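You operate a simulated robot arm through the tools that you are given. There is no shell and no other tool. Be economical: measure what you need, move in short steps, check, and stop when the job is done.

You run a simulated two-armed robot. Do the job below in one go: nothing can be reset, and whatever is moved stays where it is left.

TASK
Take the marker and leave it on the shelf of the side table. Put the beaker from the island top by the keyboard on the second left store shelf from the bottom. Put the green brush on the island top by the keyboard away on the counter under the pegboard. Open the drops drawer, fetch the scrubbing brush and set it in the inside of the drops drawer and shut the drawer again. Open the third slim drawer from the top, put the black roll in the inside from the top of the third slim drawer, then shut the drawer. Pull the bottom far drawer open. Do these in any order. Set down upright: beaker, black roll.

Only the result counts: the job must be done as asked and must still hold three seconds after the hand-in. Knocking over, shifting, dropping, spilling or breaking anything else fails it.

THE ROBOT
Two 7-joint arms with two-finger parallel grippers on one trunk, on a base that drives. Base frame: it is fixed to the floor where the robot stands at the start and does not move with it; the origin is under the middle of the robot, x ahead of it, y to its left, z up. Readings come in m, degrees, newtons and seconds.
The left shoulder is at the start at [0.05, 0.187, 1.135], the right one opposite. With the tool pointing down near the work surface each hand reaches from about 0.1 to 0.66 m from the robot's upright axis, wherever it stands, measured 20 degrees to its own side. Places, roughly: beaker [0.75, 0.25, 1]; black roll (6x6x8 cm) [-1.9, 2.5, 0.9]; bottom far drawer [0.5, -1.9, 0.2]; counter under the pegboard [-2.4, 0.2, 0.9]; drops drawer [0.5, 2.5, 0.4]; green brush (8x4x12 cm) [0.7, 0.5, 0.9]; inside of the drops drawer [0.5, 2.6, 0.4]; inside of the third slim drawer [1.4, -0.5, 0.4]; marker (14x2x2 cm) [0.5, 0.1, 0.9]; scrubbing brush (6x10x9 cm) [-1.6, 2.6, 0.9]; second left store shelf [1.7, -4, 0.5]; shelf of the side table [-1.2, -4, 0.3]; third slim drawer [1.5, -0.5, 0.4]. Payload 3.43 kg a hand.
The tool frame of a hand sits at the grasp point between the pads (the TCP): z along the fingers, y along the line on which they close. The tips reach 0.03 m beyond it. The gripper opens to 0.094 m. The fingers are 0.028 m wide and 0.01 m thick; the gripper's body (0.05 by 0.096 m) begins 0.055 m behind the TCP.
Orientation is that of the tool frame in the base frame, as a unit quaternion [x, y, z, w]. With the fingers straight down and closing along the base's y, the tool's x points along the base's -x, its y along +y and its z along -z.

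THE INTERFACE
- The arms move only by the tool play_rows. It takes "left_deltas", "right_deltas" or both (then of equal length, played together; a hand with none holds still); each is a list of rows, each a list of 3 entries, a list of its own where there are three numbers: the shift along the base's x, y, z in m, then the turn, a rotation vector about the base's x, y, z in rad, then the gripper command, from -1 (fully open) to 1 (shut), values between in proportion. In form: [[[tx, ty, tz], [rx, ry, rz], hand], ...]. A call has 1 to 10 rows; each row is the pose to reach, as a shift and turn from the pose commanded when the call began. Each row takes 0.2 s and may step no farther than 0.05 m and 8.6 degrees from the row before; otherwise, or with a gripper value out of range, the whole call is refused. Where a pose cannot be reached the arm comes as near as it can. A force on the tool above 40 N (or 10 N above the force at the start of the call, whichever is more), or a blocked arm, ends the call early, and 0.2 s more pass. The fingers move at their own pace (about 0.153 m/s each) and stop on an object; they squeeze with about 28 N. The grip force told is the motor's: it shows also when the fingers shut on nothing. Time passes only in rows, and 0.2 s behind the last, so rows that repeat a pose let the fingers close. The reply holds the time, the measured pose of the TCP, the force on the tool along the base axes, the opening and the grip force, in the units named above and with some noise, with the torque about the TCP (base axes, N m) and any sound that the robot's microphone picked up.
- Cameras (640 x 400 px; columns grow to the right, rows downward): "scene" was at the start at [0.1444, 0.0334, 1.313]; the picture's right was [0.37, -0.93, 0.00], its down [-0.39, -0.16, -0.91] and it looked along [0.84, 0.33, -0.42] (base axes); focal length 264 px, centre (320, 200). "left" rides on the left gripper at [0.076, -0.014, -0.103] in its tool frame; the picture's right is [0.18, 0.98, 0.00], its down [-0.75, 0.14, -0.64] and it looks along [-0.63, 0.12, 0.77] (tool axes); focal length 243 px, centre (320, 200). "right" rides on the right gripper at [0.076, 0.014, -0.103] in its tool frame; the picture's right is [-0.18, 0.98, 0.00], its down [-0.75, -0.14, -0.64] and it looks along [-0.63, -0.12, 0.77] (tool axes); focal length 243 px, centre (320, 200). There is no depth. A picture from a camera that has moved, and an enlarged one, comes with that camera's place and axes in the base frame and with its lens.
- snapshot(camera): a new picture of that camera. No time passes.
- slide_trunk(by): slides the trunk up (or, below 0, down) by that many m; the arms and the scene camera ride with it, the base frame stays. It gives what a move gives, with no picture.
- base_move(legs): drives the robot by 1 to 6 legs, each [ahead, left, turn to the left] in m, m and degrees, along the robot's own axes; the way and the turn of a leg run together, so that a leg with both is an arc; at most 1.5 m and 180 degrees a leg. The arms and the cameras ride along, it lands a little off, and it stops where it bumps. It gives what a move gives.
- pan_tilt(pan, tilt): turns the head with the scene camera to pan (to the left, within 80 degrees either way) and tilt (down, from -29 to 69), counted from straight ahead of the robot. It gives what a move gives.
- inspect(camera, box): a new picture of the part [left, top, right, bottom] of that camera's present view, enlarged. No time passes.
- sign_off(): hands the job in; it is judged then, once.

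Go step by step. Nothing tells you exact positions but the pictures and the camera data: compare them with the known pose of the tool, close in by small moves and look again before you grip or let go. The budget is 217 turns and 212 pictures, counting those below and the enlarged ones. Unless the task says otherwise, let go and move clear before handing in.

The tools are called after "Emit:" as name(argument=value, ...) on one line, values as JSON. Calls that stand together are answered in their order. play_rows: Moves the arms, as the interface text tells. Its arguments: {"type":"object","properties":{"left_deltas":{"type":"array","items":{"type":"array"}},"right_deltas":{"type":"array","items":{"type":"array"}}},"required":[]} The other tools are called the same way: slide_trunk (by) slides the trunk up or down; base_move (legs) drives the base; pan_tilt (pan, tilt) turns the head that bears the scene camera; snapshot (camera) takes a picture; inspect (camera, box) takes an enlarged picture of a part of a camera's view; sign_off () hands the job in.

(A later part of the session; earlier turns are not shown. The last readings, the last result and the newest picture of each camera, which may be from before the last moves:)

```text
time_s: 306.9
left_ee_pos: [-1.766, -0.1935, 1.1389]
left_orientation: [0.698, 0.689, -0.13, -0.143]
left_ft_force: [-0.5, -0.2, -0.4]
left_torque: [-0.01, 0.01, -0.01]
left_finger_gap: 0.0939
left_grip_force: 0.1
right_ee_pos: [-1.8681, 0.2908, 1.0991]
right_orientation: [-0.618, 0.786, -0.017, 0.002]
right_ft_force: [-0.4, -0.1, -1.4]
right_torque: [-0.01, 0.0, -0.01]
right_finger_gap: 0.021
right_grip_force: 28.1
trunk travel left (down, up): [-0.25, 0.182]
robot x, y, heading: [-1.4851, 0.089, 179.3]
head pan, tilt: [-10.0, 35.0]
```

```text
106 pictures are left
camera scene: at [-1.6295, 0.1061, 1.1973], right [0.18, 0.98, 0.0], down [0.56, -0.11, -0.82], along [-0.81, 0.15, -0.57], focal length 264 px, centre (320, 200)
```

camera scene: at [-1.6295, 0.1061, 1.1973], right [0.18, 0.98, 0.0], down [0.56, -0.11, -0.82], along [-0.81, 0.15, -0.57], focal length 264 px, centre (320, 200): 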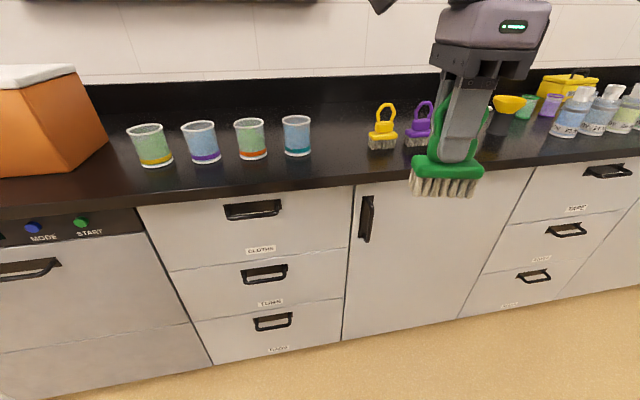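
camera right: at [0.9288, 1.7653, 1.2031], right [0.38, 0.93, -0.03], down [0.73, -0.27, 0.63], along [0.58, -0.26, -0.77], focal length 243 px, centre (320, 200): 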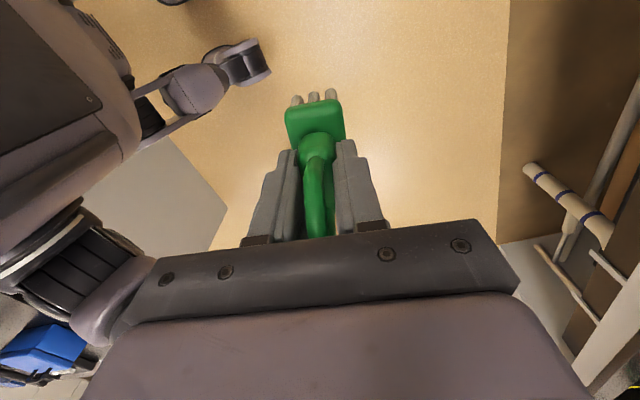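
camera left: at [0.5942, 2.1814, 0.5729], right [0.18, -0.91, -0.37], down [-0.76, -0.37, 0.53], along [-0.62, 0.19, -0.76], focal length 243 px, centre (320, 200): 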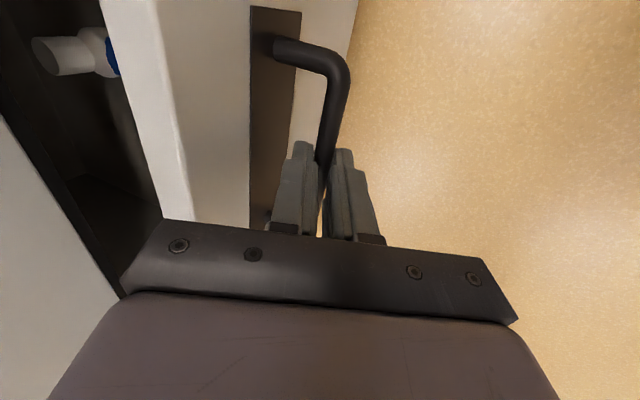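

Emit:
base_move(legs=[[0.16, 0, 0]])

Emit:
play_rows(right_deltas=[[[-0.04, -0.01, -0.01], [0, 0, 0], 1], [[-0.08, -0.02, -0.02], [0, 0, 0], 1], [[-0.12, -0.02, -0.03], [0, 0, 0], 1], [[-0.155, -0.02, -0.04], [0, 0, 0], 1], [[-0.17, -0.02, -0.06], [0, 0, 0], 1]])

Emit:
snapshot(camera="scene")

Emit:
snapshot(camera="right")

```text
time_s: 308.4
left_ee_pos: [-1.9253, -0.1887, 1.1391]
left_orientation: [0.699, 0.688, -0.13, -0.143]
left_ft_force: [-0.7, 0.5, 0.1]
left_torque: [0.0, 0.02, -0.01]
left_finger_gap: 0.0941
left_grip_force: 0.0
right_ee_pos: [-2.0271, 0.2947, 1.0991]
right_orientation: [-0.617, 0.787, -0.017, 0.002]
right_ft_force: [-0.3, 0.7, -1.1]
right_torque: [0.03, -0.01, 0.04]
right_finger_gap: 0.021
right_grip_force: 27.5
trunk travel left (down, up): [-0.25, 0.182]
robot x, y, heading: [-1.6462, 0.0908, 179.4]
head pan, tilt: [-10.0, 35.0]
```

```text
time_s: 309.6
left_ee_pos: [-1.9239, -0.1899, 1.1388]
left_orientation: [0.699, 0.689, -0.129, -0.142]
left_ft_force: [-0.1, 0.1, 0.0]
left_torque: [0.0, -0.01, 0.04]
left_finger_gap: 0.0939
left_grip_force: 0.2
right_ee_pos: [-2.1956, 0.2741, 1.0388]
right_orientation: [-0.617, 0.787, -0.017, 0.002]
right_ft_force: [0.1, 0.2, -1.7]
right_torque: [0.0, 0.03, 0.03]
right_finger_gap: 0.0212
right_grip_force: 27.5
trunk travel left (down, up): [-0.25, 0.182]
robot x, y, heading: [-1.647, 0.0917, 179.0]
head pan, tilt: [-10.0, 35.0]
```

```text
105 pictures are left
camera scene: at [-1.7877, 0.1085, 1.1972], right [0.19, 0.98, 0.0], down [0.56, -0.11, -0.82], along [-0.8, 0.15, -0.57], focal length 264 px, centre (320, 200)
```

scene: 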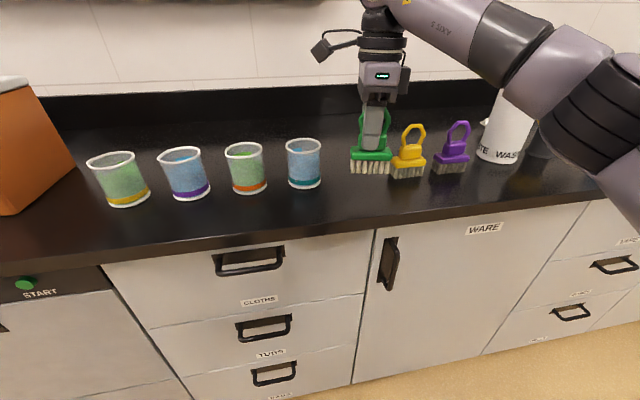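

```text
104 pictures are left
camera right: at [-2.2317, 0.2056, 1.1423], right [-0.91, 0.41, -0.03], down [0.3, 0.71, 0.63], along [0.28, 0.57, -0.77], focal length 243 px, centre (320, 200)
```

right: 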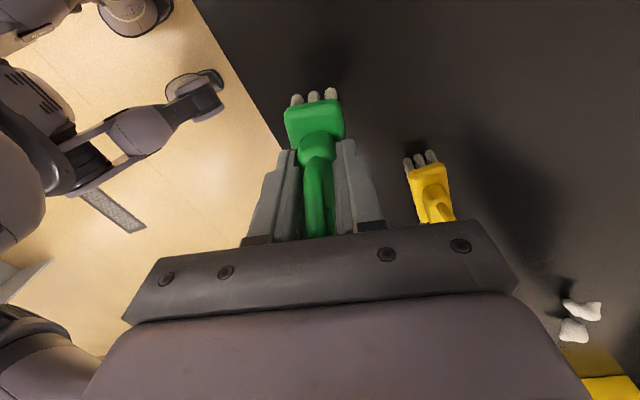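

Clear of beaker and yellow brush. Lower to the counter gently.

Emit:
play_rows(right_deltas=[[[0, 0, -0.03], [0, 0, 0], 1], [[0, 0, -0.05], [0, 0, 0], 1], [[0, 0, -0.058], [0, 0, 0], 1]])

Emit:
play_rows(right_deltas=[[[0, 0, -0.003], [0, 0, 0], 1], [[0, 0, -0.006], [0, 0, 0], 1]])

Emit:
inspect(camera="scene", box=[260, 40, 500, 210])

```text
time_s: 310.4
left_ee_pos: [-1.924, -0.1905, 1.1395]
left_orientation: [0.699, 0.688, -0.13, -0.144]
left_ft_force: [-0.2, -0.8, 1.2]
left_torque: [-0.01, 0.03, 0.0]
left_finger_gap: 0.0942
left_grip_force: 0.1
right_ee_pos: [-2.1987, 0.2725, 0.9808]
right_orientation: [-0.617, 0.787, -0.017, 0.002]
right_ft_force: [0.5, -0.6, -0.2]
right_torque: [-0.01, 0.0, 0.01]
right_finger_gap: 0.0212
right_grip_force: 28.0
trunk travel left (down, up): [-0.25, 0.182]
robot x, y, heading: [-1.6383, 0.0886, 179.1]
head pan, tilt: [-10.0, 35.0]
```

```text
time_s: 311.0
left_ee_pos: [-1.9245, -0.1902, 1.1392]
left_orientation: [0.7, 0.688, -0.13, -0.144]
left_ft_force: [-0.7, -0.7, 0.0]
left_torque: [0.01, 0.02, -0.02]
left_finger_gap: 0.0939
left_grip_force: 0.1
right_ee_pos: [-2.1954, 0.2732, 0.9756]
right_orientation: [-0.617, 0.787, -0.017, 0.001]
right_ft_force: [-0.2, 1.4, 1.8]
right_torque: [0.1, 0.05, 0.04]
right_finger_gap: 0.021
right_grip_force: 28.1
trunk travel left (down, up): [-0.25, 0.182]
robot x, y, heading: [-1.6425, 0.092, 179.2]
head pan, tilt: [-10.0, 35.0]
```

```text
2.35 times, centred on (380, 125) of scene
camera zoom: at [-1.7874, 0.1084, 1.1973], right [0.19, 0.98, 0.0], down [0.56, -0.11, -0.82], along [-0.8, 0.15, -0.57], focal length 621 px, centre (179, 376)
```

zoom: 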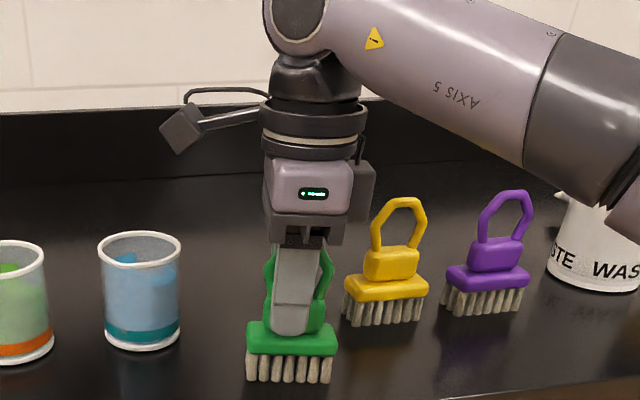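

On the counter. Open modestly and lift straight up.

Emit:
play_rows(right_deltas=[[[0, 0, 0], [0, 0, 0], 0.4], [[0, 0, 0], [0, 0, 0], 0.1], [[0, 0, 0], [0, 0, 0], 0.1], [[0, 0, 0.03], [0, 0, 0], 0.1], [[0, 0, 0.07], [0, 0, 0], 0.1], [[0, 0, 0.11], [0, 0, 0], 0.1], [[0.02, 0, 0.14], [0, 0, 0], 0.1], [[0.06, 0, 0.15], [0, 0, 0], 0.0], [[0.1, 0, 0.15], [0, 0, 0], -0.5], [[0.14, 0, 0.15], [0, 0, 0], -1]])

Emit:
snapshot(camera="scene")

```text
time_s: 313.2
left_ee_pos: [-1.9238, -0.1902, 1.1397]
left_orientation: [0.7, 0.688, -0.131, -0.143]
left_ft_force: [0.4, 0.3, 0.2]
left_torque: [-0.04, -0.03, 0.01]
left_finger_gap: 0.0941
left_grip_force: 0.0
right_ee_pos: [-2.0589, 0.2749, 1.1276]
right_orientation: [-0.616, 0.787, -0.017, 0.002]
right_ft_force: [-0.2, 0.5, -0.1]
right_torque: [-0.02, 0.05, 0.02]
right_finger_gap: 0.094
right_grip_force: 0.1
trunk travel left (down, up): [-0.25, 0.182]
robot x, y, heading: [-1.6451, 0.0922, 179.4]
head pan, tilt: [-10.0, 35.0]
```

```text
102 pictures are left
camera scene: at [-1.7872, 0.1085, 1.1973], right [0.19, 0.98, 0.0], down [0.56, -0.11, -0.82], along [-0.8, 0.15, -0.57], focal length 264 px, centre (320, 200)
```

scene: 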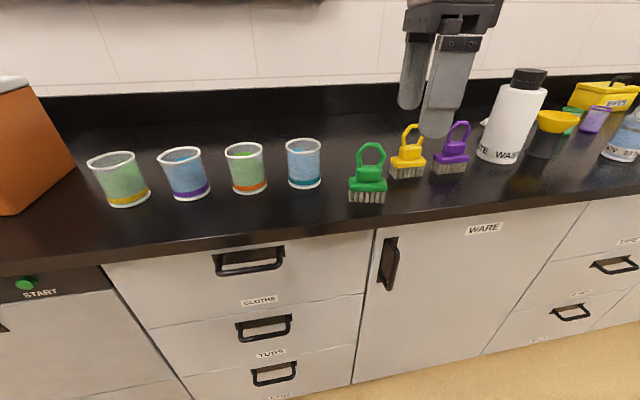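

The green brush stands on the counter. Now to the scrubbing brush and black roll on the window-side counter.

Emit:
base_move(legs=[[-0.45, 0, 0], [0, 0, -89.4], [1.2, 0.3, 0]])

Emit:
pan_tilt(pan=5, tilt=25)

Emit:
snapshot(camera="scene")

```text
time_s: 325.4
left_ee_pos: [-1.7906, 1.5364, 1.1381]
left_orientation: [0.981, 0.003, 0.008, -0.194]
left_ft_force: [-0.4, -0.5, 0.3]
left_torque: [-0.02, 0.03, 0.0]
left_finger_gap: 0.094
left_grip_force: 0.0
right_ee_pos: [-1.3294, 1.6809, 1.1276]
right_orientation: [0.11, 0.994, -0.013, -0.011]
right_ft_force: [0.1, 0.0, 0.8]
right_torque: [0.01, 0.01, 0.01]
right_finger_gap: 0.094
right_grip_force: 0.0
trunk travel left (down, up): [-0.25, 0.182]
robot x, y, heading: [-1.5023, 1.2591, 90.8]
head pan, tilt: [-10.0, 35.0]
```

```text
time_s: 326.2
left_ee_pos: [-1.7893, 1.5349, 1.1389]
left_orientation: [0.981, 0.002, 0.008, -0.193]
left_ft_force: [0.3, -0.3, -1.2]
left_torque: [0.01, 0.02, -0.02]
left_finger_gap: 0.0941
left_grip_force: 0.0
right_ee_pos: [-1.3294, 1.6813, 1.1274]
right_orientation: [0.111, 0.994, -0.013, -0.011]
right_ft_force: [-0.5, -0.1, -0.2]
right_torque: [0.0, -0.01, -0.01]
right_finger_gap: 0.0938
right_grip_force: 0.0
trunk travel left (down, up): [-0.25, 0.182]
robot x, y, heading: [-1.5082, 1.2588, 90.5]
head pan, tilt: [5.0, 25.0]
```

```text
101 pictures are left
camera scene: at [-1.5113, 1.4093, 1.2129], right [1.0, 0.09, 0.0], down [0.04, -0.42, -0.91], along [-0.09, 0.9, -0.42], focal length 264 px, centre (320, 200)
```

scene: 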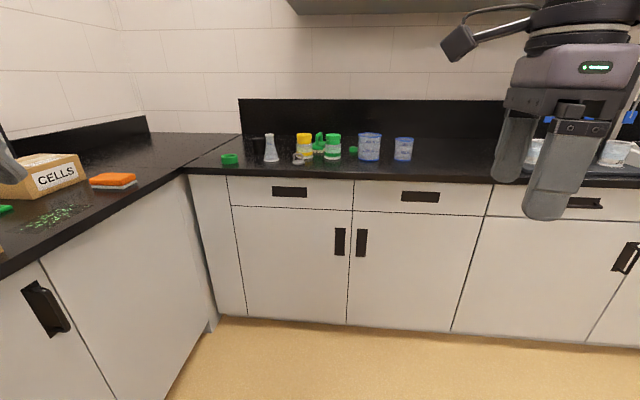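

Emit:
inspect(camera="scene", box=[200, 110, 430, 190])

```text
2.78 times, centred on (315, 150) of scene
camera zoom: at [-1.5113, 1.4093, 1.2129], right [1.0, 0.09, 0.0], down [0.04, -0.42, -0.91], along [-0.09, 0.9, -0.42], focal length 734 px, centre (334, 339)
```

zoom: 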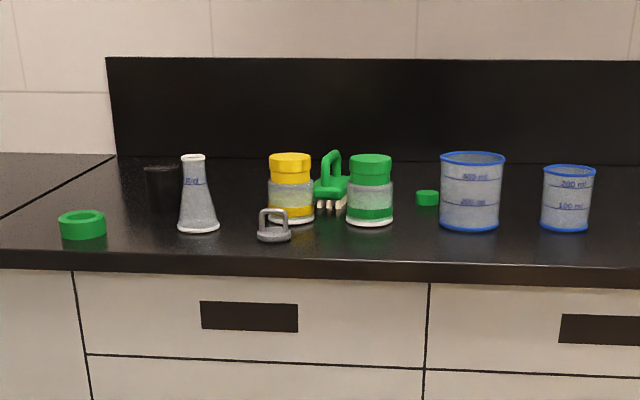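

Black roll near [−1.89, 2.55], scrubbing brush behind two jars near [−1.62, 2.58]. I raise the trunk, straighten the left tool, and move closer for overhead views.

Emit:
slide_trunk(by=0.17)

Emit:
play_rows(left_deltas=[[[0, 0, 0], [-0.1, 0, 0], -1], [[0, 0, 0], [-0.2, 0, 0], -1], [[0, 0, 0], [-0.3, 0, 0], -1], [[0, 0, 0], [-0.388, 0, 0], -1]])

Emit:
base_move(legs=[[0.45, 0.24, -0.5]])

Emit:
pan_tilt(pan=0, tilt=40)

Emit:
snapshot(camera="scene")

Emit:
snapshot(camera="right")

Emit:
snapshot(camera="left")

```text
time_s: 328.1
left_ee_pos: [-1.7897, 1.5358, 1.3086]
left_orientation: [0.981, 0.002, 0.007, -0.194]
left_ft_force: [1.0, 0.1, 0.6]
left_torque: [0.02, 0.02, 0.04]
left_finger_gap: 0.0941
left_grip_force: 0.2
right_ee_pos: [-1.3302, 1.6809, 1.2979]
right_orientation: [0.109, 0.994, -0.013, -0.01]
right_ft_force: [-0.1, 0.0, -0.2]
right_torque: [-0.02, 0.0, -0.01]
right_finger_gap: 0.094
right_grip_force: 0.0
trunk travel left (down, up): [-0.42, 0.012]
robot x, y, heading: [-1.5015, 1.2625, 90.6]
head pan, tilt: [5.0, 25.0]
```

```text
time_s: 329.1
left_ee_pos: [-1.7907, 1.5356, 1.3093]
left_orientation: [1.0, 0.003, 0.007, 0.0]
left_ft_force: [0.2, 0.9, 1.3]
left_torque: [0.0, 0.01, -0.01]
left_finger_gap: 0.0942
left_grip_force: 0.1
right_ee_pos: [-1.3285, 1.6812, 1.2956]
right_orientation: [0.11, 0.994, -0.013, -0.01]
right_ft_force: [-0.4, -0.2, 0.4]
right_torque: [0.02, -0.03, 0.02]
right_finger_gap: 0.094
right_grip_force: 0.0
trunk travel left (down, up): [-0.42, 0.012]
robot x, y, heading: [-1.502, 1.2581, 90.2]
head pan, tilt: [5.0, 25.0]
```

```text
time_s: 332.1
left_ee_pos: [-2.0385, 1.9957, 1.3097]
left_orientation: [1.0, 0.008, 0.007, -0.001]
left_ft_force: [-0.4, 0.4, 0.3]
left_torque: [-0.04, -0.01, 0.01]
left_finger_gap: 0.0942
left_grip_force: 0.1
right_ee_pos: [-1.5789, 2.1433, 1.2964]
right_orientation: [0.107, 0.994, -0.013, -0.011]
right_ft_force: [0.1, -0.4, -0.9]
right_torque: [-0.04, -0.02, 0.04]
right_finger_gap: 0.0938
right_grip_force: 0.2
trunk travel left (down, up): [-0.42, 0.012]
robot x, y, heading: [-1.7517, 1.7183, 90.8]
head pan, tilt: [5.0, 25.0]
```

```text
time_s: 332.9
left_ee_pos: [-2.0384, 1.9948, 1.3091]
left_orientation: [1.0, 0.007, 0.006, -0.001]
left_ft_force: [0.1, 0.6, 0.2]
left_torque: [-0.01, 0.01, -0.01]
left_finger_gap: 0.0943
left_grip_force: 0.0
right_ee_pos: [-1.5789, 2.1421, 1.2971]
right_orientation: [0.108, 0.994, -0.013, -0.011]
right_ft_force: [-0.5, 0.2, -0.3]
right_torque: [-0.03, 0.0, 0.02]
right_finger_gap: 0.0941
right_grip_force: 0.1
trunk travel left (down, up): [-0.42, 0.012]
robot x, y, heading: [-1.7483, 1.72, 90.8]
head pan, tilt: [0.0, 40.0]
```

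```text
99 pictures are left
camera scene: at [-1.751, 1.8635, 1.3597], right [1.0, 0.01, 0.0], down [0.01, -0.64, -0.77], along [-0.01, 0.77, -0.64], focal length 264 px, centre (320, 200)
```

scene: 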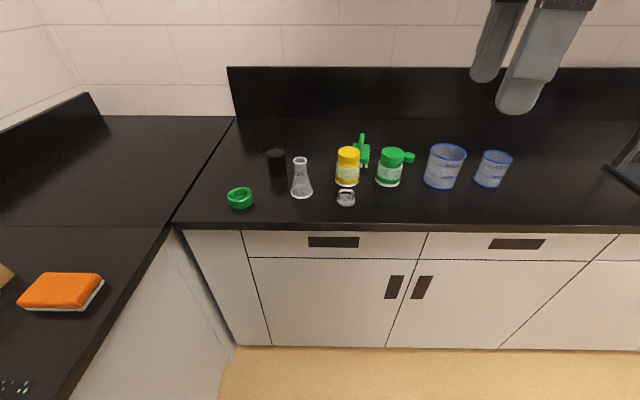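

```text
98 pictures are left
camera right: at [-1.6473, 2.1764, 1.4013], right [0.39, 0.92, -0.03], down [0.72, -0.28, 0.63], along [0.57, -0.27, -0.78], focal length 243 px, centre (320, 200)
```

right: 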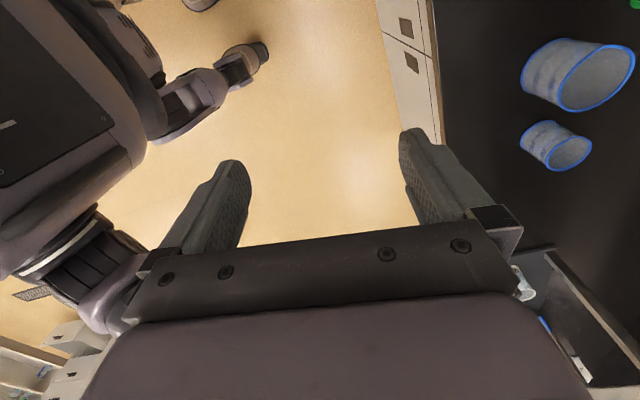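

```text
97 pictures are left
camera left: at [-1.9654, 2.01, 1.4124], right [0.2, -0.98, 0.0], down [-0.76, -0.15, 0.63], along [-0.62, -0.13, -0.78], focal length 243 px, centre (320, 200)
```

left: 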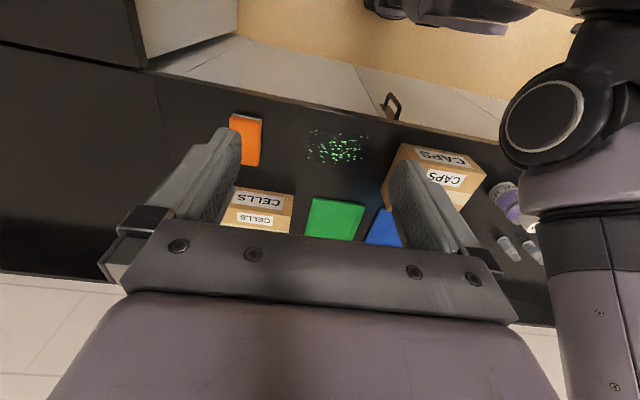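

Emit:
inspect(camera="scene", box=[220, 120, 430, 220])

```text
3.05 times, centred on (325, 170) of scene
camera zoom: at [-1.751, 1.8635, 1.3597], right [1.0, 0.01, 0.0], down [0.01, -0.64, -0.77], along [-0.01, 0.77, -0.64], focal length 804 px, centre (305, 291)
```

zoom: 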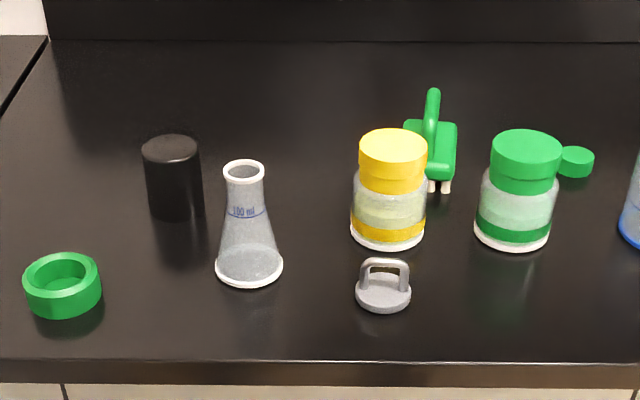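

Brush: handle plane nearly along y, centre ≈[−1.628, 2.60]; roll ≈[−1.889, 2.53]. I turn the right hand to close along x and lower to just above jar height before driving in.

Emit:
play_rows(right_deltas=[[[0, 0.01, -0.02], [0, 0, 0.14], -1], [[0, 0.02, -0.04], [0, 0, 0.28], -1], [[0, 0.03, -0.06], [0, 0, 0.42], -1], [[0, 0.04, -0.08], [0, 0, 0.56], -1], [[0, 0.05, -0.1], [0, 0, 0.7], -1], [[-0.01, 0.05, -0.12], [0, 0, 0.84], -1], [[-0.02, 0.05, -0.14], [0, 0, 0.98], -1], [[-0.03, 0.05, -0.16], [0, 0, 1.12], -1], [[-0.04, 0.05, -0.18], [0, 0, 1.26], -1], [[-0.049, 0.05, -0.2], [0, 0, 1.4], -1]], left_deltas=[[[0.02, 0.02, -0.02], [0, 0, 0], -1], [[0.04, 0.04, -0.04], [0, 0, 0], -1], [[0.06, 0.06, -0.06], [0, 0, 0], -1], [[0.08, 0.08, -0.08], [0, 0, 0], -1], [[0.1, 0.1, -0.1], [0, 0, 0], -1], [[0.12, 0.12, -0.12], [0, 0, 0], -1], [[0.14, 0.14, -0.14], [0, 0, 0], -1], [[0.15, 0.15, -0.16], [0, 0, 0], -1], [[0.15, 0.15, -0.18], [0, 0, 0], -1], [[0.15, 0.15, -0.2], [0, 0, 0], -1]])

Emit:
play_rows(right_deltas=[[[0, 0, -0.01], [0, 0, 0.14], -1], [[0, 0, -0.02], [0, 0, 0.265], -1]])

Emit:
base_move(legs=[[0.22, 0, -0.8]])

Emit:
snapshot(camera="right")

Emit:
snapshot(camera="scene")

```text
time_s: 335.1
left_ee_pos: [-1.8928, 2.1417, 1.1095]
left_orientation: [1.0, 0.006, 0.008, -0.001]
left_ft_force: [0.0, 1.0, 0.4]
left_torque: [-0.01, -0.02, -0.02]
left_finger_gap: 0.0943
left_grip_force: 0.1
left hand out of reach, approached as far as the arm can: row 8, 9, 10
right_ee_pos: [-1.6262, 2.1919, 1.0952]
right_orientation: [-0.56, 0.828, -0.017, 0.0]
right_ft_force: [-0.1, -1.2, -0.3]
right_torque: [-0.01, 0.0, 0.0]
right_finger_gap: 0.0941
right_grip_force: 0.0
trunk travel left (down, up): [-0.42, 0.012]
robot x, y, heading: [-1.7514, 1.721, 90.7]
head pan, tilt: [0.0, 40.0]
```

```text
time_s: 335.7
left_ee_pos: [-1.895, 2.1414, 1.1104]
left_orientation: [1.0, 0.007, 0.008, -0.003]
left_ft_force: [0.3, -0.6, 0.6]
left_torque: [0.04, 0.0, 0.02]
left_finger_gap: 0.0939
left_grip_force: 0.0
right_ee_pos: [-1.6268, 2.1923, 1.0762]
right_orientation: [-0.664, 0.747, -0.017, 0.002]
right_ft_force: [0.3, 0.3, -0.4]
right_torque: [0.02, -0.01, 0.0]
right_finger_gap: 0.0941
right_grip_force: 0.1
trunk travel left (down, up): [-0.42, 0.012]
robot x, y, heading: [-1.747, 1.7186, 90.9]
head pan, tilt: [0.0, 40.0]
```

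```text
time_s: 337.4
left_ee_pos: [-1.89, 2.358, 1.1108]
left_orientation: [1.0, 0.0, 0.008, -0.001]
left_ft_force: [-0.2, -0.1, -0.2]
left_torque: [-0.01, -0.03, -0.01]
left_finger_gap: 0.094
left_grip_force: 0.1
right_ee_pos: [-1.6219, 2.4073, 1.0782]
right_orientation: [-0.658, 0.753, -0.017, 0.002]
right_ft_force: [-0.7, 0.8, 0.2]
right_torque: [-0.03, -0.01, 0.01]
right_finger_gap: 0.0941
right_grip_force: 0.1
trunk travel left (down, up): [-0.42, 0.012]
robot x, y, heading: [-1.7489, 1.9332, 89.9]
head pan, tilt: [0.0, 40.0]
```

```text
95 pictures are left
camera right: at [-1.6492, 2.3366, 1.1806], right [-0.95, 0.31, -0.03], down [0.22, 0.74, 0.63], along [0.22, 0.59, -0.78], focal length 243 px, centre (320, 200)
```

right: 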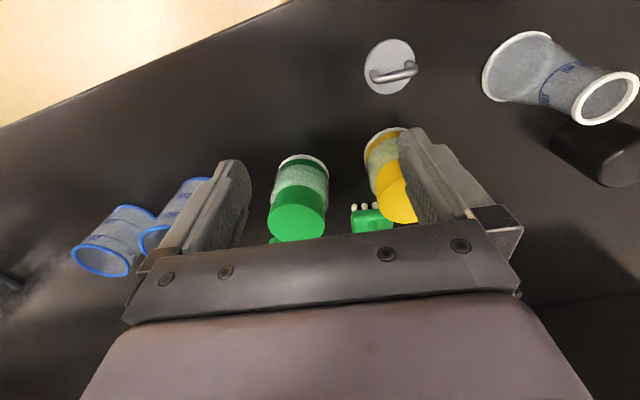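

```text
94 pictures are left
camera scene: at [-1.7507, 2.0792, 1.3595], right [1.0, 0.0, 0.0], down [0.0, -0.64, -0.77], along [0.0, 0.77, -0.64], focal length 264 px, centre (320, 200)
```

scene: 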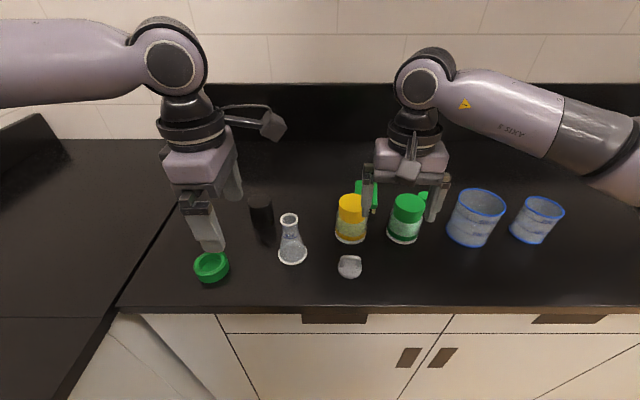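

Emit:
play_rows(right_deltas=[[[-0.002, 0.045, 0], [0, 0, 0], -1], [[-0.004, 0.09, 0], [0, 0, 0], -1], [[-0.006, 0.135, 0], [0, 0, 0], -1], [[-0.006, 0.165, 0], [0, 0, 0], -1], [[-0.006, 0.19, 0], [0, 0, 0], -1]])

Emit:
snapshot(camera="right")

Emit:
snapshot(camera="scene")

```text
time_s: 338.6
left_ee_pos: [-1.891, 2.3588, 1.1104]
left_orientation: [1.0, 0.0, 0.009, -0.001]
left_ft_force: [0.1, 0.6, 0.1]
left_torque: [0.0, 0.0, 0.01]
left_finger_gap: 0.094
left_grip_force: 0.1
right_ee_pos: [-1.6175, 2.5531, 1.0707]
right_orientation: [-0.659, 0.752, -0.017, 0.003]
right_ft_force: [0.2, 0.5, 0.0]
right_torque: [0.02, -0.03, -0.01]
right_finger_gap: 0.0939
right_grip_force: 0.0
right hand out of reach, approached as far as the arm can: row 4, 5
trunk travel left (down, up): [-0.42, 0.012]
robot x, y, heading: [-1.7495, 1.9379, 90.1]
head pan, tilt: [0.0, 40.0]
```

```text
93 pictures are left
camera right: at [-1.6443, 2.4818, 1.1747], right [-0.95, 0.31, -0.03], down [0.22, 0.74, 0.63], along [0.22, 0.59, -0.77], focal length 243 px, centre (320, 200)
```

right: 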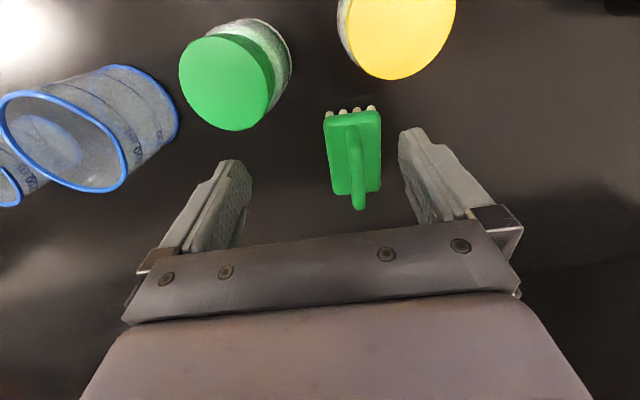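

```text
92 pictures are left
camera scene: at [-1.7514, 2.0785, 1.3596], right [1.0, 0.0, 0.0], down [0.0, -0.64, -0.77], along [0.0, 0.77, -0.64], focal length 264 px, centre (320, 200)
```

scene: 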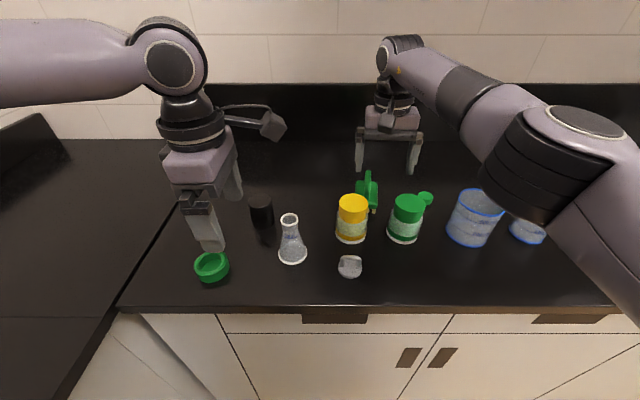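

Emit:
base_move(legs=[[0.045, 0, 0]])

Emit:
play_rows(right_deltas=[[[-0.007, 0.005, 0], [0, 0, 0], -1], [[-0.014, 0.007, -0.02], [0, 0, 0], -1], [[-0.014, 0.007, -0.04], [0, 0, 0], -1]])

Emit:
snapshot(camera="right")

```text
time_s: 339.5
left_ee_pos: [-1.8899, 2.4044, 1.1101]
left_orientation: [1.0, 0.001, 0.008, -0.002]
left_ft_force: [0.0, 0.3, -0.8]
left_torque: [-0.04, 0.0, 0.01]
left_finger_gap: 0.094
left_grip_force: 0.0
right_ee_pos: [-1.6162, 2.5979, 1.0706]
right_orientation: [-0.658, 0.753, -0.017, 0.001]
right_ft_force: [0.4, -0.8, -0.9]
right_torque: [-0.01, 0.0, 0.0]
right_finger_gap: 0.094
right_grip_force: 0.1
trunk travel left (down, up): [-0.42, 0.012]
robot x, y, heading: [-1.7478, 1.9805, 89.8]
head pan, tilt: [0.0, 40.0]
```

```text
time_s: 340.3
left_ee_pos: [-1.8895, 2.4024, 1.1112]
left_orientation: [1.0, 0.0, 0.008, -0.002]
left_ft_force: [0.0, 0.7, 0.5]
left_torque: [-0.01, 0.01, 0.0]
left_finger_gap: 0.0942
left_grip_force: 0.1
right_ee_pos: [-1.6286, 2.5963, 1.031]
right_orientation: [-0.658, 0.753, -0.016, 0.002]
right_ft_force: [0.3, 0.1, -0.7]
right_torque: [-0.01, -0.02, 0.03]
right_finger_gap: 0.0939
right_grip_force: 0.0
right hand out of reach, approached as far as the arm can: row 1, 2, 3
trunk travel left (down, up): [-0.42, 0.012]
robot x, y, heading: [-1.7534, 1.9785, 89.9]
head pan, tilt: [0.0, 40.0]
```

```text
91 pictures are left
camera right: at [-1.6555, 2.5257, 1.1342], right [-0.95, 0.31, -0.03], down [0.22, 0.74, 0.63], along [0.22, 0.59, -0.78], focal length 243 px, centre (320, 200)
```

right: 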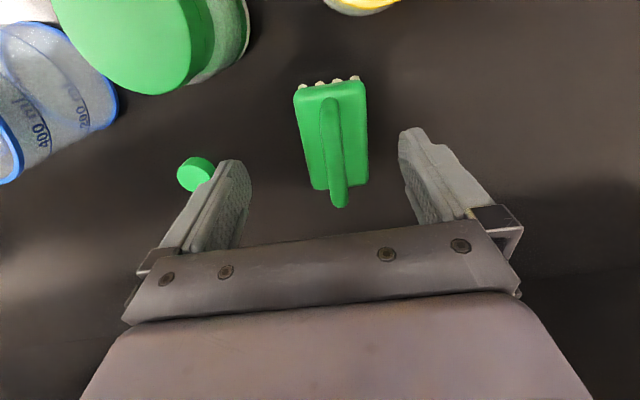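

Aligned over the handle. Lower and grip.

Emit:
play_rows(right_deltas=[[[-0.005, 0, -0.02], [0, 0, 0], -1], [[-0.006, 0, -0.04], [0, 0, 0], -1], [[-0.006, 0, -0.053], [0, 0, 0], -1], [[-0.006, 0, -0.053], [0, 0, 0], 0], [[-0.006, 0, -0.053], [0, 0, 0], 1], [[-0.006, 0, -0.053], [0, 0, 0], 1], [[-0.006, 0, -0.053], [0, 0, 0], 1]])

Emit:
snapshot(camera="right")

Emit:
inspect(camera="scene", box=[300, 90, 480, 260])

```text
time_s: 341.9
left_ee_pos: [-1.8904, 2.4029, 1.1119]
left_orientation: [1.0, 0.0, 0.008, -0.002]
left_ft_force: [-0.2, -0.5, -0.2]
left_torque: [0.0, 0.0, -0.01]
left_finger_gap: 0.094
left_grip_force: 0.0
right_ee_pos: [-1.6318, 2.5955, 0.9807]
right_orientation: [-0.659, 0.752, -0.016, 0.004]
right_ft_force: [-1.1, 1.7, 7.3]
right_torque: [0.34, 0.22, -0.09]
right_finger_gap: 0.0146
right_grip_force: 28.3
trunk travel left (down, up): [-0.42, 0.012]
robot x, y, heading: [-1.7521, 1.9765, 90.2]
head pan, tilt: [0.0, 40.0]
```

```text
90 pictures are left
camera right: at [-1.6597, 2.524, 1.0843], right [-0.95, 0.31, -0.03], down [0.22, 0.74, 0.63], along [0.22, 0.59, -0.77], focal length 243 px, centre (320, 200)
```

right: 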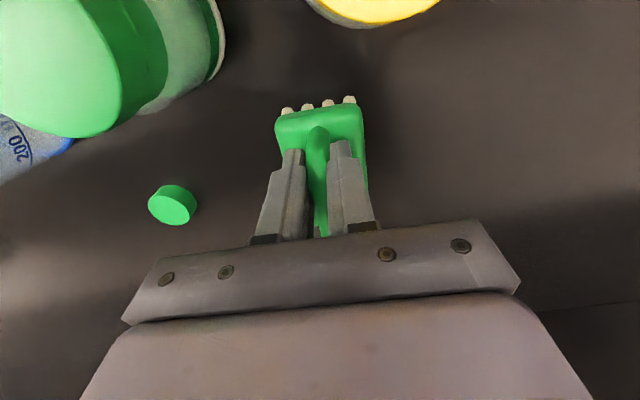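

```text
2.35 times, centred on (390, 175) of scene
camera zoom: at [-1.7508, 2.1228, 1.3598], right [1.0, 0.0, 0.0], down [0.0, -0.64, -0.77], along [0.0, 0.77, -0.64], focal length 621 px, centre (155, 259)
```

zoom: 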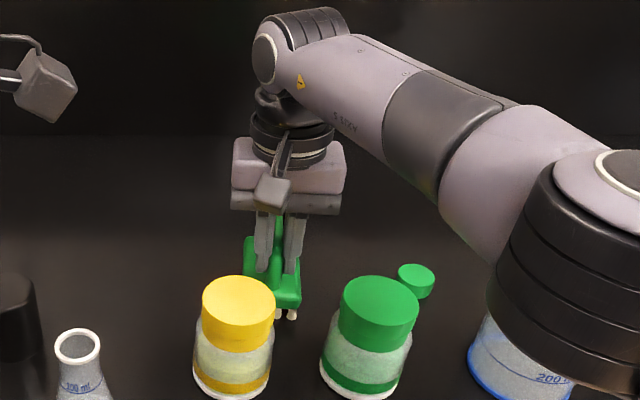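

Held. Lift the brush clear above the jars and pull back a bit; then look at the roll from the left hand.

Emit:
play_rows(right_deltas=[[[0, 0, 0.03], [0, 0, 0], 1], [[0, 0, 0.07], [0, 0, 0], 1], [[0, 0, 0.11], [0, 0, 0], 1], [[0, 0, 0.145], [0, 0, 0], 1], [[0, -0.04, 0.16], [0, 0, 0], 1], [[0.01, -0.08, 0.16], [0, 0, 0], 1], [[0.03, -0.12, 0.16], [0, 0, 0], 1], [[0.05, -0.16, 0.16], [0, 0, 0], 1], [[0.06, -0.2, 0.16], [0, 0, 0], 1]], left_deltas=[[[0, 0.02, 0], [0, 0, 0], -1], [[0, 0.04, 0], [0, 0, 0], -1], [[0, 0.06, 0], [0, 0, 0], -1], [[0, 0.08, 0], [0, 0, 0], -1], [[0, 0.1, 0], [0, 0, 0], -1], [[0, 0.11, 0], [0, 0, 0], -1], [[0, 0.12, 0], [0, 0, 0], -1], [[0, 0.125, 0], [0, 0, 0], -1], [[0, 0.125, -0.02], [0, 0, 0], -1]])

Emit:
snapshot(camera="left")

Emit:
snapshot(camera="scene")

```text
time_s: 343.9
left_ee_pos: [-1.9427, 2.4751, 1.0954]
left_orientation: [1.0, 0.0, 0.009, -0.002]
left_ft_force: [-0.2, 0.6, 0.2]
left_torque: [-0.01, 0.01, 0.03]
left_finger_gap: 0.0943
left_grip_force: 0.0
left hand out of reach, approached as far as the arm can: row 1, 2, 3, 4, 5, 6, 7, 8, 9
right_ee_pos: [-1.6288, 2.5776, 1.1644]
right_orientation: [-0.658, 0.753, -0.018, 0.002]
right_ft_force: [0.4, 0.4, -1.4]
right_torque: [-0.03, -0.02, -0.01]
right_finger_gap: 0.0146
right_grip_force: 28.7
right hand out of reach, approached as far as the arm can: row 4, 5, 6, 7, 8, 9
trunk travel left (down, up): [-0.42, 0.012]
robot x, y, heading: [-1.7512, 1.9799, 90.0]
head pan, tilt: [0.0, 40.0]
```

```text
88 pictures are left
camera left: at [-1.8693, 2.4894, 1.1994], right [0.18, -0.98, 0.0], down [-0.76, -0.14, 0.63], along [-0.62, -0.12, -0.78], focal length 243 px, centre (320, 200)
```

left: 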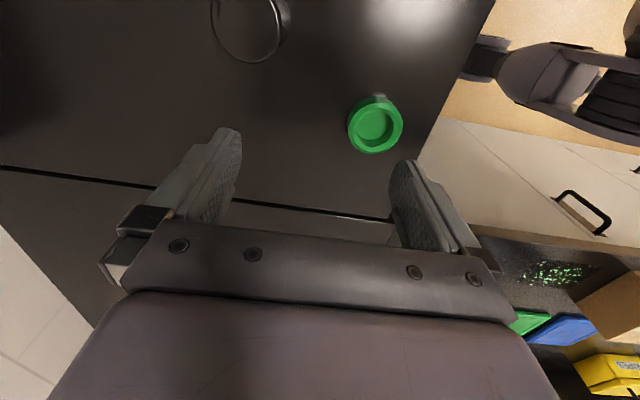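

```text
87 pictures are left
camera scene: at [-1.7509, 2.1242, 1.3595], right [1.0, 0.0, 0.0], down [0.0, -0.64, -0.77], along [0.0, 0.77, -0.64], focal length 264 px, centre (320, 200)
```

scene: 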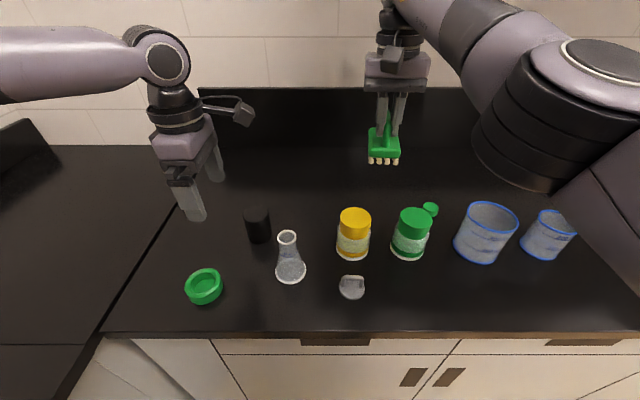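

Both arms hit awkward postures. First retract the brush straight back in smaller steps.

Emit:
play_rows(right_deltas=[[[0, -0.02, -0.01], [0, 0, 0], 1], [[0, -0.05, -0.02], [0, 0, 0], 1], [[0, -0.08, -0.03], [0, 0, 0], 1], [[0, -0.11, -0.04], [0, 0, 0], 1], [[0, -0.14, -0.04], [0, 0, 0], 1]], left_deltas=[[[0, -0.03, 0.01], [0, 0, -0.14], -1], [[0, -0.06, 0.02], [0, 0, -0.28], -1], [[0, -0.08, 0.03], [0, 0, -0.42], -1], [[0, -0.1, 0.03], [0, 0, -0.56], -1], [[0, -0.1, 0.03], [0, 0, -0.7], -1]])

```text
time_s: 345.1
left_ee_pos: [-1.9432, 2.3749, 1.1236]
left_orientation: [0.939, -0.344, 0.009, 0.001]
left_ft_force: [-0.6, -0.9, -0.9]
left_torque: [0.05, -0.02, 0.02]
left_finger_gap: 0.0941
left_grip_force: 0.1
right_ee_pos: [-1.6952, 2.5483, 1.1915]
right_orientation: [-0.659, 0.752, -0.017, 0.003]
right_ft_force: [-0.3, -0.5, -0.7]
right_torque: [0.0, -0.05, -0.01]
right_finger_gap: 0.0147
right_grip_force: 27.6
right hand out of reach, approached as far as the arm can: row 1, 2, 3, 4, 5
trunk travel left (down, up): [-0.42, 0.012]
robot x, y, heading: [-1.7522, 1.9804, 90.3]
head pan, tilt: [0.0, 40.0]
```

The right arm is at a posture limit; I'll back the base away carrying it safely above everything, then re-pose.

Emit:
base_move(legs=[[-0.3, 0, 0]])

Emit:
play_rows(right_deltas=[[[0.02, 0, -0.02], [0, 0, 0], 1], [[0.05, 0, -0.04], [0, 0, 0], 1], [[0.08, -0.01, -0.05], [0, 0, 0], 1], [[0.11, -0.03, -0.05], [0, 0, 0], 1], [[0.14, -0.06, -0.05], [0, 0, 0], 1]], left_deltas=[[[0, 0, 0], [0, 0, -0.14], -1], [[0, 0, 0], [0, 0, -0.28], -1], [[0, 0, 0], [0, 0, -0.42], -1], [[0, 0, 0], [0, 0, -0.56], -1], [[0, 0, 0], [0, 0, -0.7], -1]])

Emit:
snapshot(camera="scene")

```text
time_s: 347.1
left_ee_pos: [-1.9416, 2.0806, 1.1235]
left_orientation: [0.94, -0.342, 0.007, 0.001]
left_ft_force: [-0.4, -0.7, 0.9]
left_torque: [0.01, 0.02, -0.02]
left_finger_gap: 0.0938
left_grip_force: 0.0
right_ee_pos: [-1.6906, 2.2534, 1.1895]
right_orientation: [-0.659, 0.752, -0.017, 0.002]
right_ft_force: [-0.1, 0.0, -0.2]
right_torque: [-0.01, 0.03, -0.03]
right_finger_gap: 0.0146
right_grip_force: 27.3
trunk travel left (down, up): [-0.42, 0.012]
robot x, y, heading: [-1.7542, 1.6861, 90.2]
head pan, tilt: [0.0, 40.0]
```

```text
time_s: 348.3
left_ee_pos: [-1.9379, 2.0803, 1.1247]
left_orientation: [0.764, -0.645, 0.006, 0.004]
left_ft_force: [0.5, 0.1, 0.0]
left_torque: [0.02, 0.09, -0.03]
left_finger_gap: 0.0941
left_grip_force: 0.0
right_ee_pos: [-1.5487, 2.2876, 1.1845]
right_orientation: [-0.659, 0.752, -0.017, 0.0]
right_ft_force: [0.7, -0.4, -0.7]
right_torque: [0.0, 0.1, -0.02]
right_finger_gap: 0.0144
right_grip_force: 27.7
right hand out of reach, approached as far as the arm can: row 1, 2, 3, 4, 5
trunk travel left (down, up): [-0.42, 0.012]
robot x, y, heading: [-1.7515, 1.6868, 90.1]
head pan, tilt: [0.0, 40.0]
```

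```text
86 pictures are left
camera scene: at [-1.7462, 1.8273, 1.3597], right [1.0, 0.0, 0.0], down [0.0, -0.64, -0.77], along [0.0, 0.77, -0.64], focal length 264 px, centre (320, 200)
```

scene: 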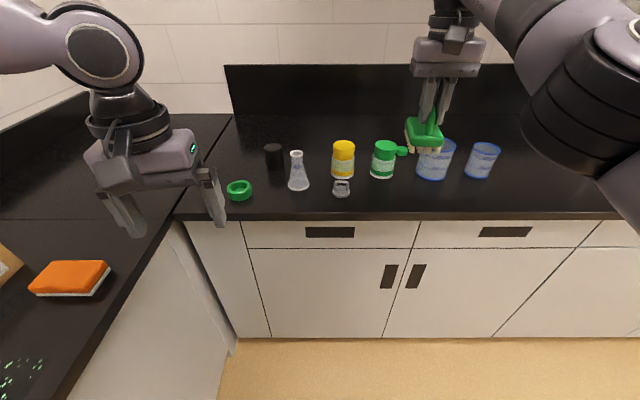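

Emit:
play_rows(right_deltas=[[[0, 0, 0], [0, 0, -0.14], 1], [[0, -0.01, 0], [0, 0, -0.28], 1], [[0, -0.03, 0], [0, 0, -0.42], 1], [[0, -0.06, 0], [0, 0, -0.56], 1], [[0, -0.09, 0], [0, 0, -0.7], 1], [[0, -0.12, 0], [0, 0, -0.84], 1], [[0, -0.15, 0], [0, 0, -0.98], 1]])

Emit:
snapshot(camera="scene")

```text
time_s: 349.9
left_ee_pos: [-1.9398, 2.0814, 1.1233]
left_orientation: [0.765, -0.644, 0.007, 0.005]
left_ft_force: [0.1, -0.4, -0.8]
left_torque: [-0.01, 0.01, 0.0]
left_finger_gap: 0.0941
left_grip_force: 0.1
right_ee_pos: [-1.5641, 2.2689, 1.238]
right_orientation: [-0.282, 0.959, -0.016, -0.005]
right_ft_force: [-0.9, 0.4, -0.5]
right_torque: [-0.02, 0.01, 0.0]
right_finger_gap: 0.0147
right_grip_force: 28.0
right hand out of reach, approached as far as the arm can: row 2, 3, 4, 5, 6, 7
trunk travel left (down, up): [-0.42, 0.012]
robot x, y, heading: [-1.7516, 1.6849, 90.0]
head pan, tilt: [0.0, 40.0]
```

```text
85 pictures are left
camera scene: at [-1.7496, 1.8283, 1.3596], right [1.0, 0.0, 0.0], down [0.0, -0.64, -0.77], along [0.0, 0.77, -0.64], focal length 264 px, centre (320, 200)
```

scene: 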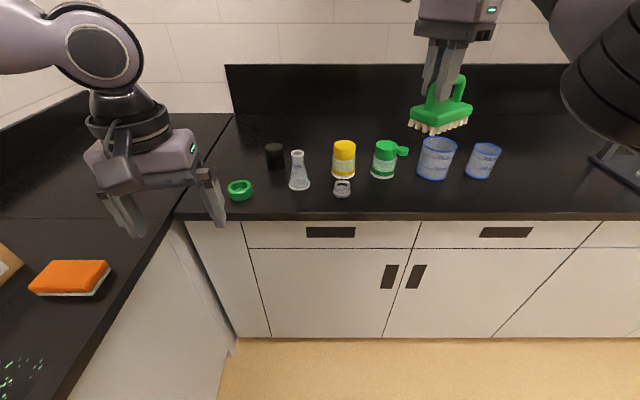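

Emit:
pan_tilt(pan=-45, tilt=15)

Emit:
snapshot(camera="scene")

```text
time_s: 351.0
left_ee_pos: [-1.9404, 2.0812, 1.1237]
left_orientation: [0.765, -0.644, 0.007, 0.003]
left_ft_force: [-0.7, 0.0, 0.2]
left_torque: [0.01, 0.0, 0.0]
left_finger_gap: 0.0939
left_grip_force: 0.0
right_ee_pos: [-1.5653, 2.2672, 1.2379]
right_orientation: [-0.283, 0.959, -0.016, -0.006]
right_ft_force: [-0.2, 0.6, -0.3]
right_torque: [-0.01, 0.05, 0.0]
right_finger_gap: 0.0146
right_grip_force: 27.8
trunk travel left (down, up): [-0.42, 0.012]
robot x, y, heading: [-1.7479, 1.6864, 90.0]
head pan, tilt: [-45.0, 15.0]
```

```text
84 pictures are left
camera scene: at [-1.6845, 1.8092, 1.3992], right [0.71, -0.71, 0.0], down [-0.18, -0.18, -0.97], along [0.68, 0.68, -0.26], focal length 264 px, centre (320, 200)
```

scene: 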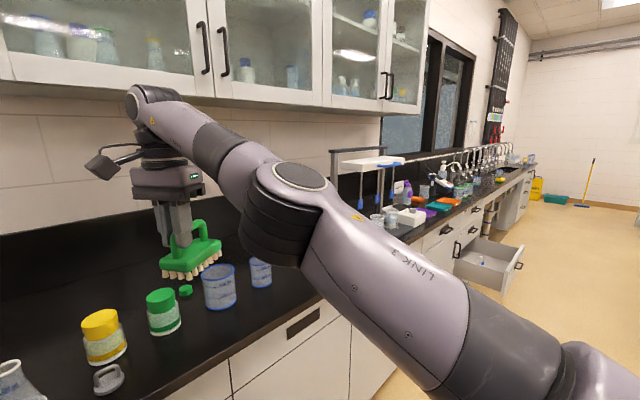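

The arm is nearly straight (singular). I'll command a long retraction with a tilt to break out.

Emit:
play_rows(right_deltas=[[[0.02, -0.04, -0.02], [0.1, 0, 0], 1], [[0.03, -0.08, -0.04], [0.2, 0, 0], 1], [[0.04, -0.12, -0.06], [0.3, 0, 0], 1], [[0.05, -0.16, -0.08], [0.3, 0, 0], 1], [[0.06, -0.2, -0.1], [0.3, 0, 0], 1], [[0.07, -0.24, -0.12], [0.3, 0, 0], 1], [[0.07, -0.28, -0.14], [0.3, 0, 0], 1]])

Emit:
snapshot(camera="scene")

```text
time_s: 352.6
left_ee_pos: [-1.9401, 2.0817, 1.1246]
left_orientation: [0.766, -0.643, 0.006, 0.003]
left_ft_force: [0.1, -0.2, 0.8]
left_torque: [0.0, -0.04, -0.02]
left_finger_gap: 0.0941
left_grip_force: 0.1
right_ee_pos: [-1.4961, 1.9889, 1.1017]
right_orientation: [-0.281, 0.951, 0.126, 0.036]
right_ft_force: [0.8, 0.1, -0.9]
right_torque: [0.0, 0.05, 0.0]
right_finger_gap: 0.0145
right_grip_force: 27.9
right hand out of reach, approached as far as the arm can: row 7
trunk travel left (down, up): [-0.42, 0.012]
robot x, y, heading: [-1.7519, 1.6854, 90.3]
head pan, tilt: [-45.0, 15.0]
```

```text
83 pictures are left
camera scene: at [-1.6842, 1.809, 1.3992], right [0.71, -0.71, 0.0], down [-0.18, -0.18, -0.97], along [0.68, 0.68, -0.26], focal length 264 px, centre (320, 200)
```

scene: 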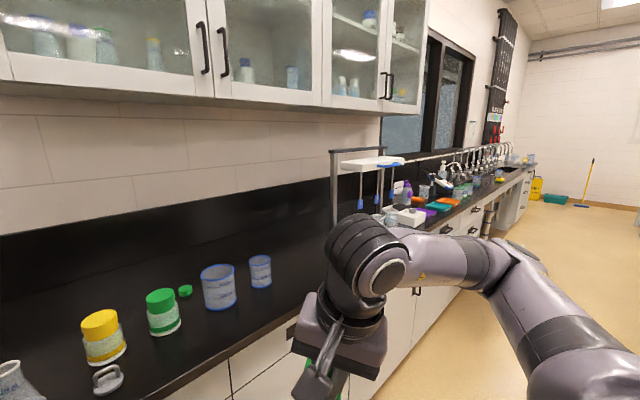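

Free again, brush still held. Level the right tool and drive in for the roll with the left hand.

Emit:
play_rows(right_deltas=[[[0, 0, 0.01], [-0.1, 0, 0], 1], [[0, 0, 0.02], [-0.2, 0, 0], 1], [[0, 0, 0.03], [-0.3, 0, 0], 1]], left_deltas=[[[0.01, 0, 0], [0, 0, -0.06], -1], [[0.03, 0, 0], [0, 0, -0.12], -1], [[0.05, 0, 0], [0, 0, -0.17], -1]])

Emit:
base_move(legs=[[0.27, 0, 0]])

Emit:
pan_tilt(pan=5, tilt=40)

Emit:
snapshot(camera="scene")

Emit:
snapshot(camera="left")

```text
time_s: 353.4
left_ee_pos: [-1.892, 2.0819, 1.1226]
left_orientation: [0.708, -0.706, 0.007, 0.005]
left_ft_force: [-0.6, 0.6, 0.6]
left_torque: [0.0, 0.03, -0.04]
left_finger_gap: 0.0939
left_grip_force: 0.1
right_ee_pos: [-1.4962, 1.99, 1.1341]
right_orientation: [-0.283, 0.959, -0.017, -0.006]
right_ft_force: [-0.1, -0.9, -0.7]
right_torque: [0.0, 0.0, 0.01]
right_finger_gap: 0.0145
right_grip_force: 28.4
trunk travel left (down, up): [-0.42, 0.012]
robot x, y, heading: [-1.75, 1.6871, 90.2]
head pan, tilt: [-45.0, 15.0]
```

```text
time_s: 355.3
left_ee_pos: [-1.8935, 2.3487, 1.1231]
left_orientation: [0.71, -0.704, 0.007, 0.004]
left_ft_force: [0.9, 0.5, -0.3]
left_torque: [-0.01, 0.0, 0.0]
left_finger_gap: 0.0939
left_grip_force: 0.0
right_ee_pos: [-1.4969, 2.2586, 1.1339]
right_orientation: [-0.286, 0.958, -0.017, -0.005]
right_ft_force: [0.0, -0.3, -0.2]
right_torque: [0.02, 0.07, 0.01]
right_finger_gap: 0.0144
right_grip_force: 28.1
trunk travel left (down, up): [-0.42, 0.012]
robot x, y, heading: [-1.7551, 1.9518, 90.3]
head pan, tilt: [-45.0, 15.0]
```

```text
time_s: 356.5
left_ee_pos: [-1.8941, 2.3477, 1.1241]
left_orientation: [0.71, -0.704, 0.007, 0.004]
left_ft_force: [-0.1, -1.3, -0.9]
left_torque: [-0.03, 0.01, 0.03]
left_finger_gap: 0.094
left_grip_force: 0.0
right_ee_pos: [-1.4973, 2.258, 1.1344]
right_orientation: [-0.285, 0.958, -0.017, -0.005]
right_ft_force: [-0.1, -0.3, -0.5]
right_torque: [-0.01, 0.01, 0.0]
right_finger_gap: 0.0144
right_grip_force: 27.9
trunk travel left (down, up): [-0.42, 0.012]
robot x, y, heading: [-1.7514, 1.9545, 90.5]
head pan, tilt: [5.0, 40.0]
```

```text
82 pictures are left
camera scene: at [-1.7596, 2.0945, 1.3597], right [1.0, 0.09, 0.0], down [0.06, -0.64, -0.77], along [-0.07, 0.76, -0.64], focal length 264 px, centre (320, 200)
```

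scene: 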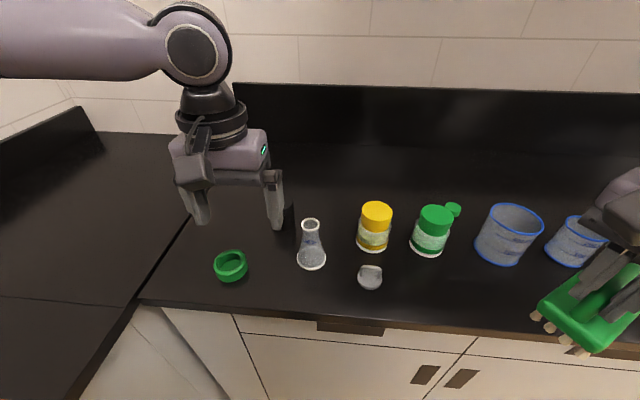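

```text
81 pictures are left
camera left: at [-1.8815, 2.2731, 1.2262], right [-0.98, -0.19, 0.0], down [-0.15, 0.76, 0.63], along [-0.12, 0.62, -0.78], focal length 243 px, centre (320, 200)
```

left: 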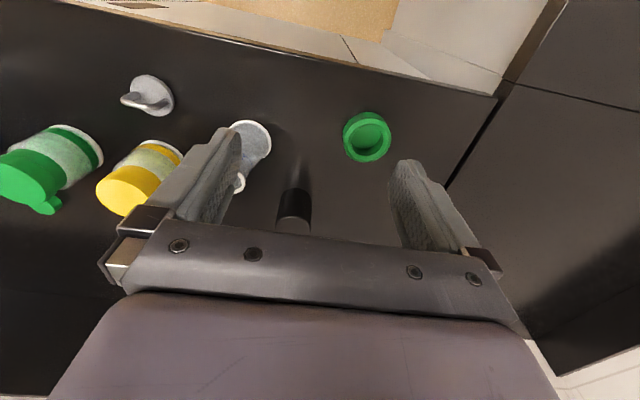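

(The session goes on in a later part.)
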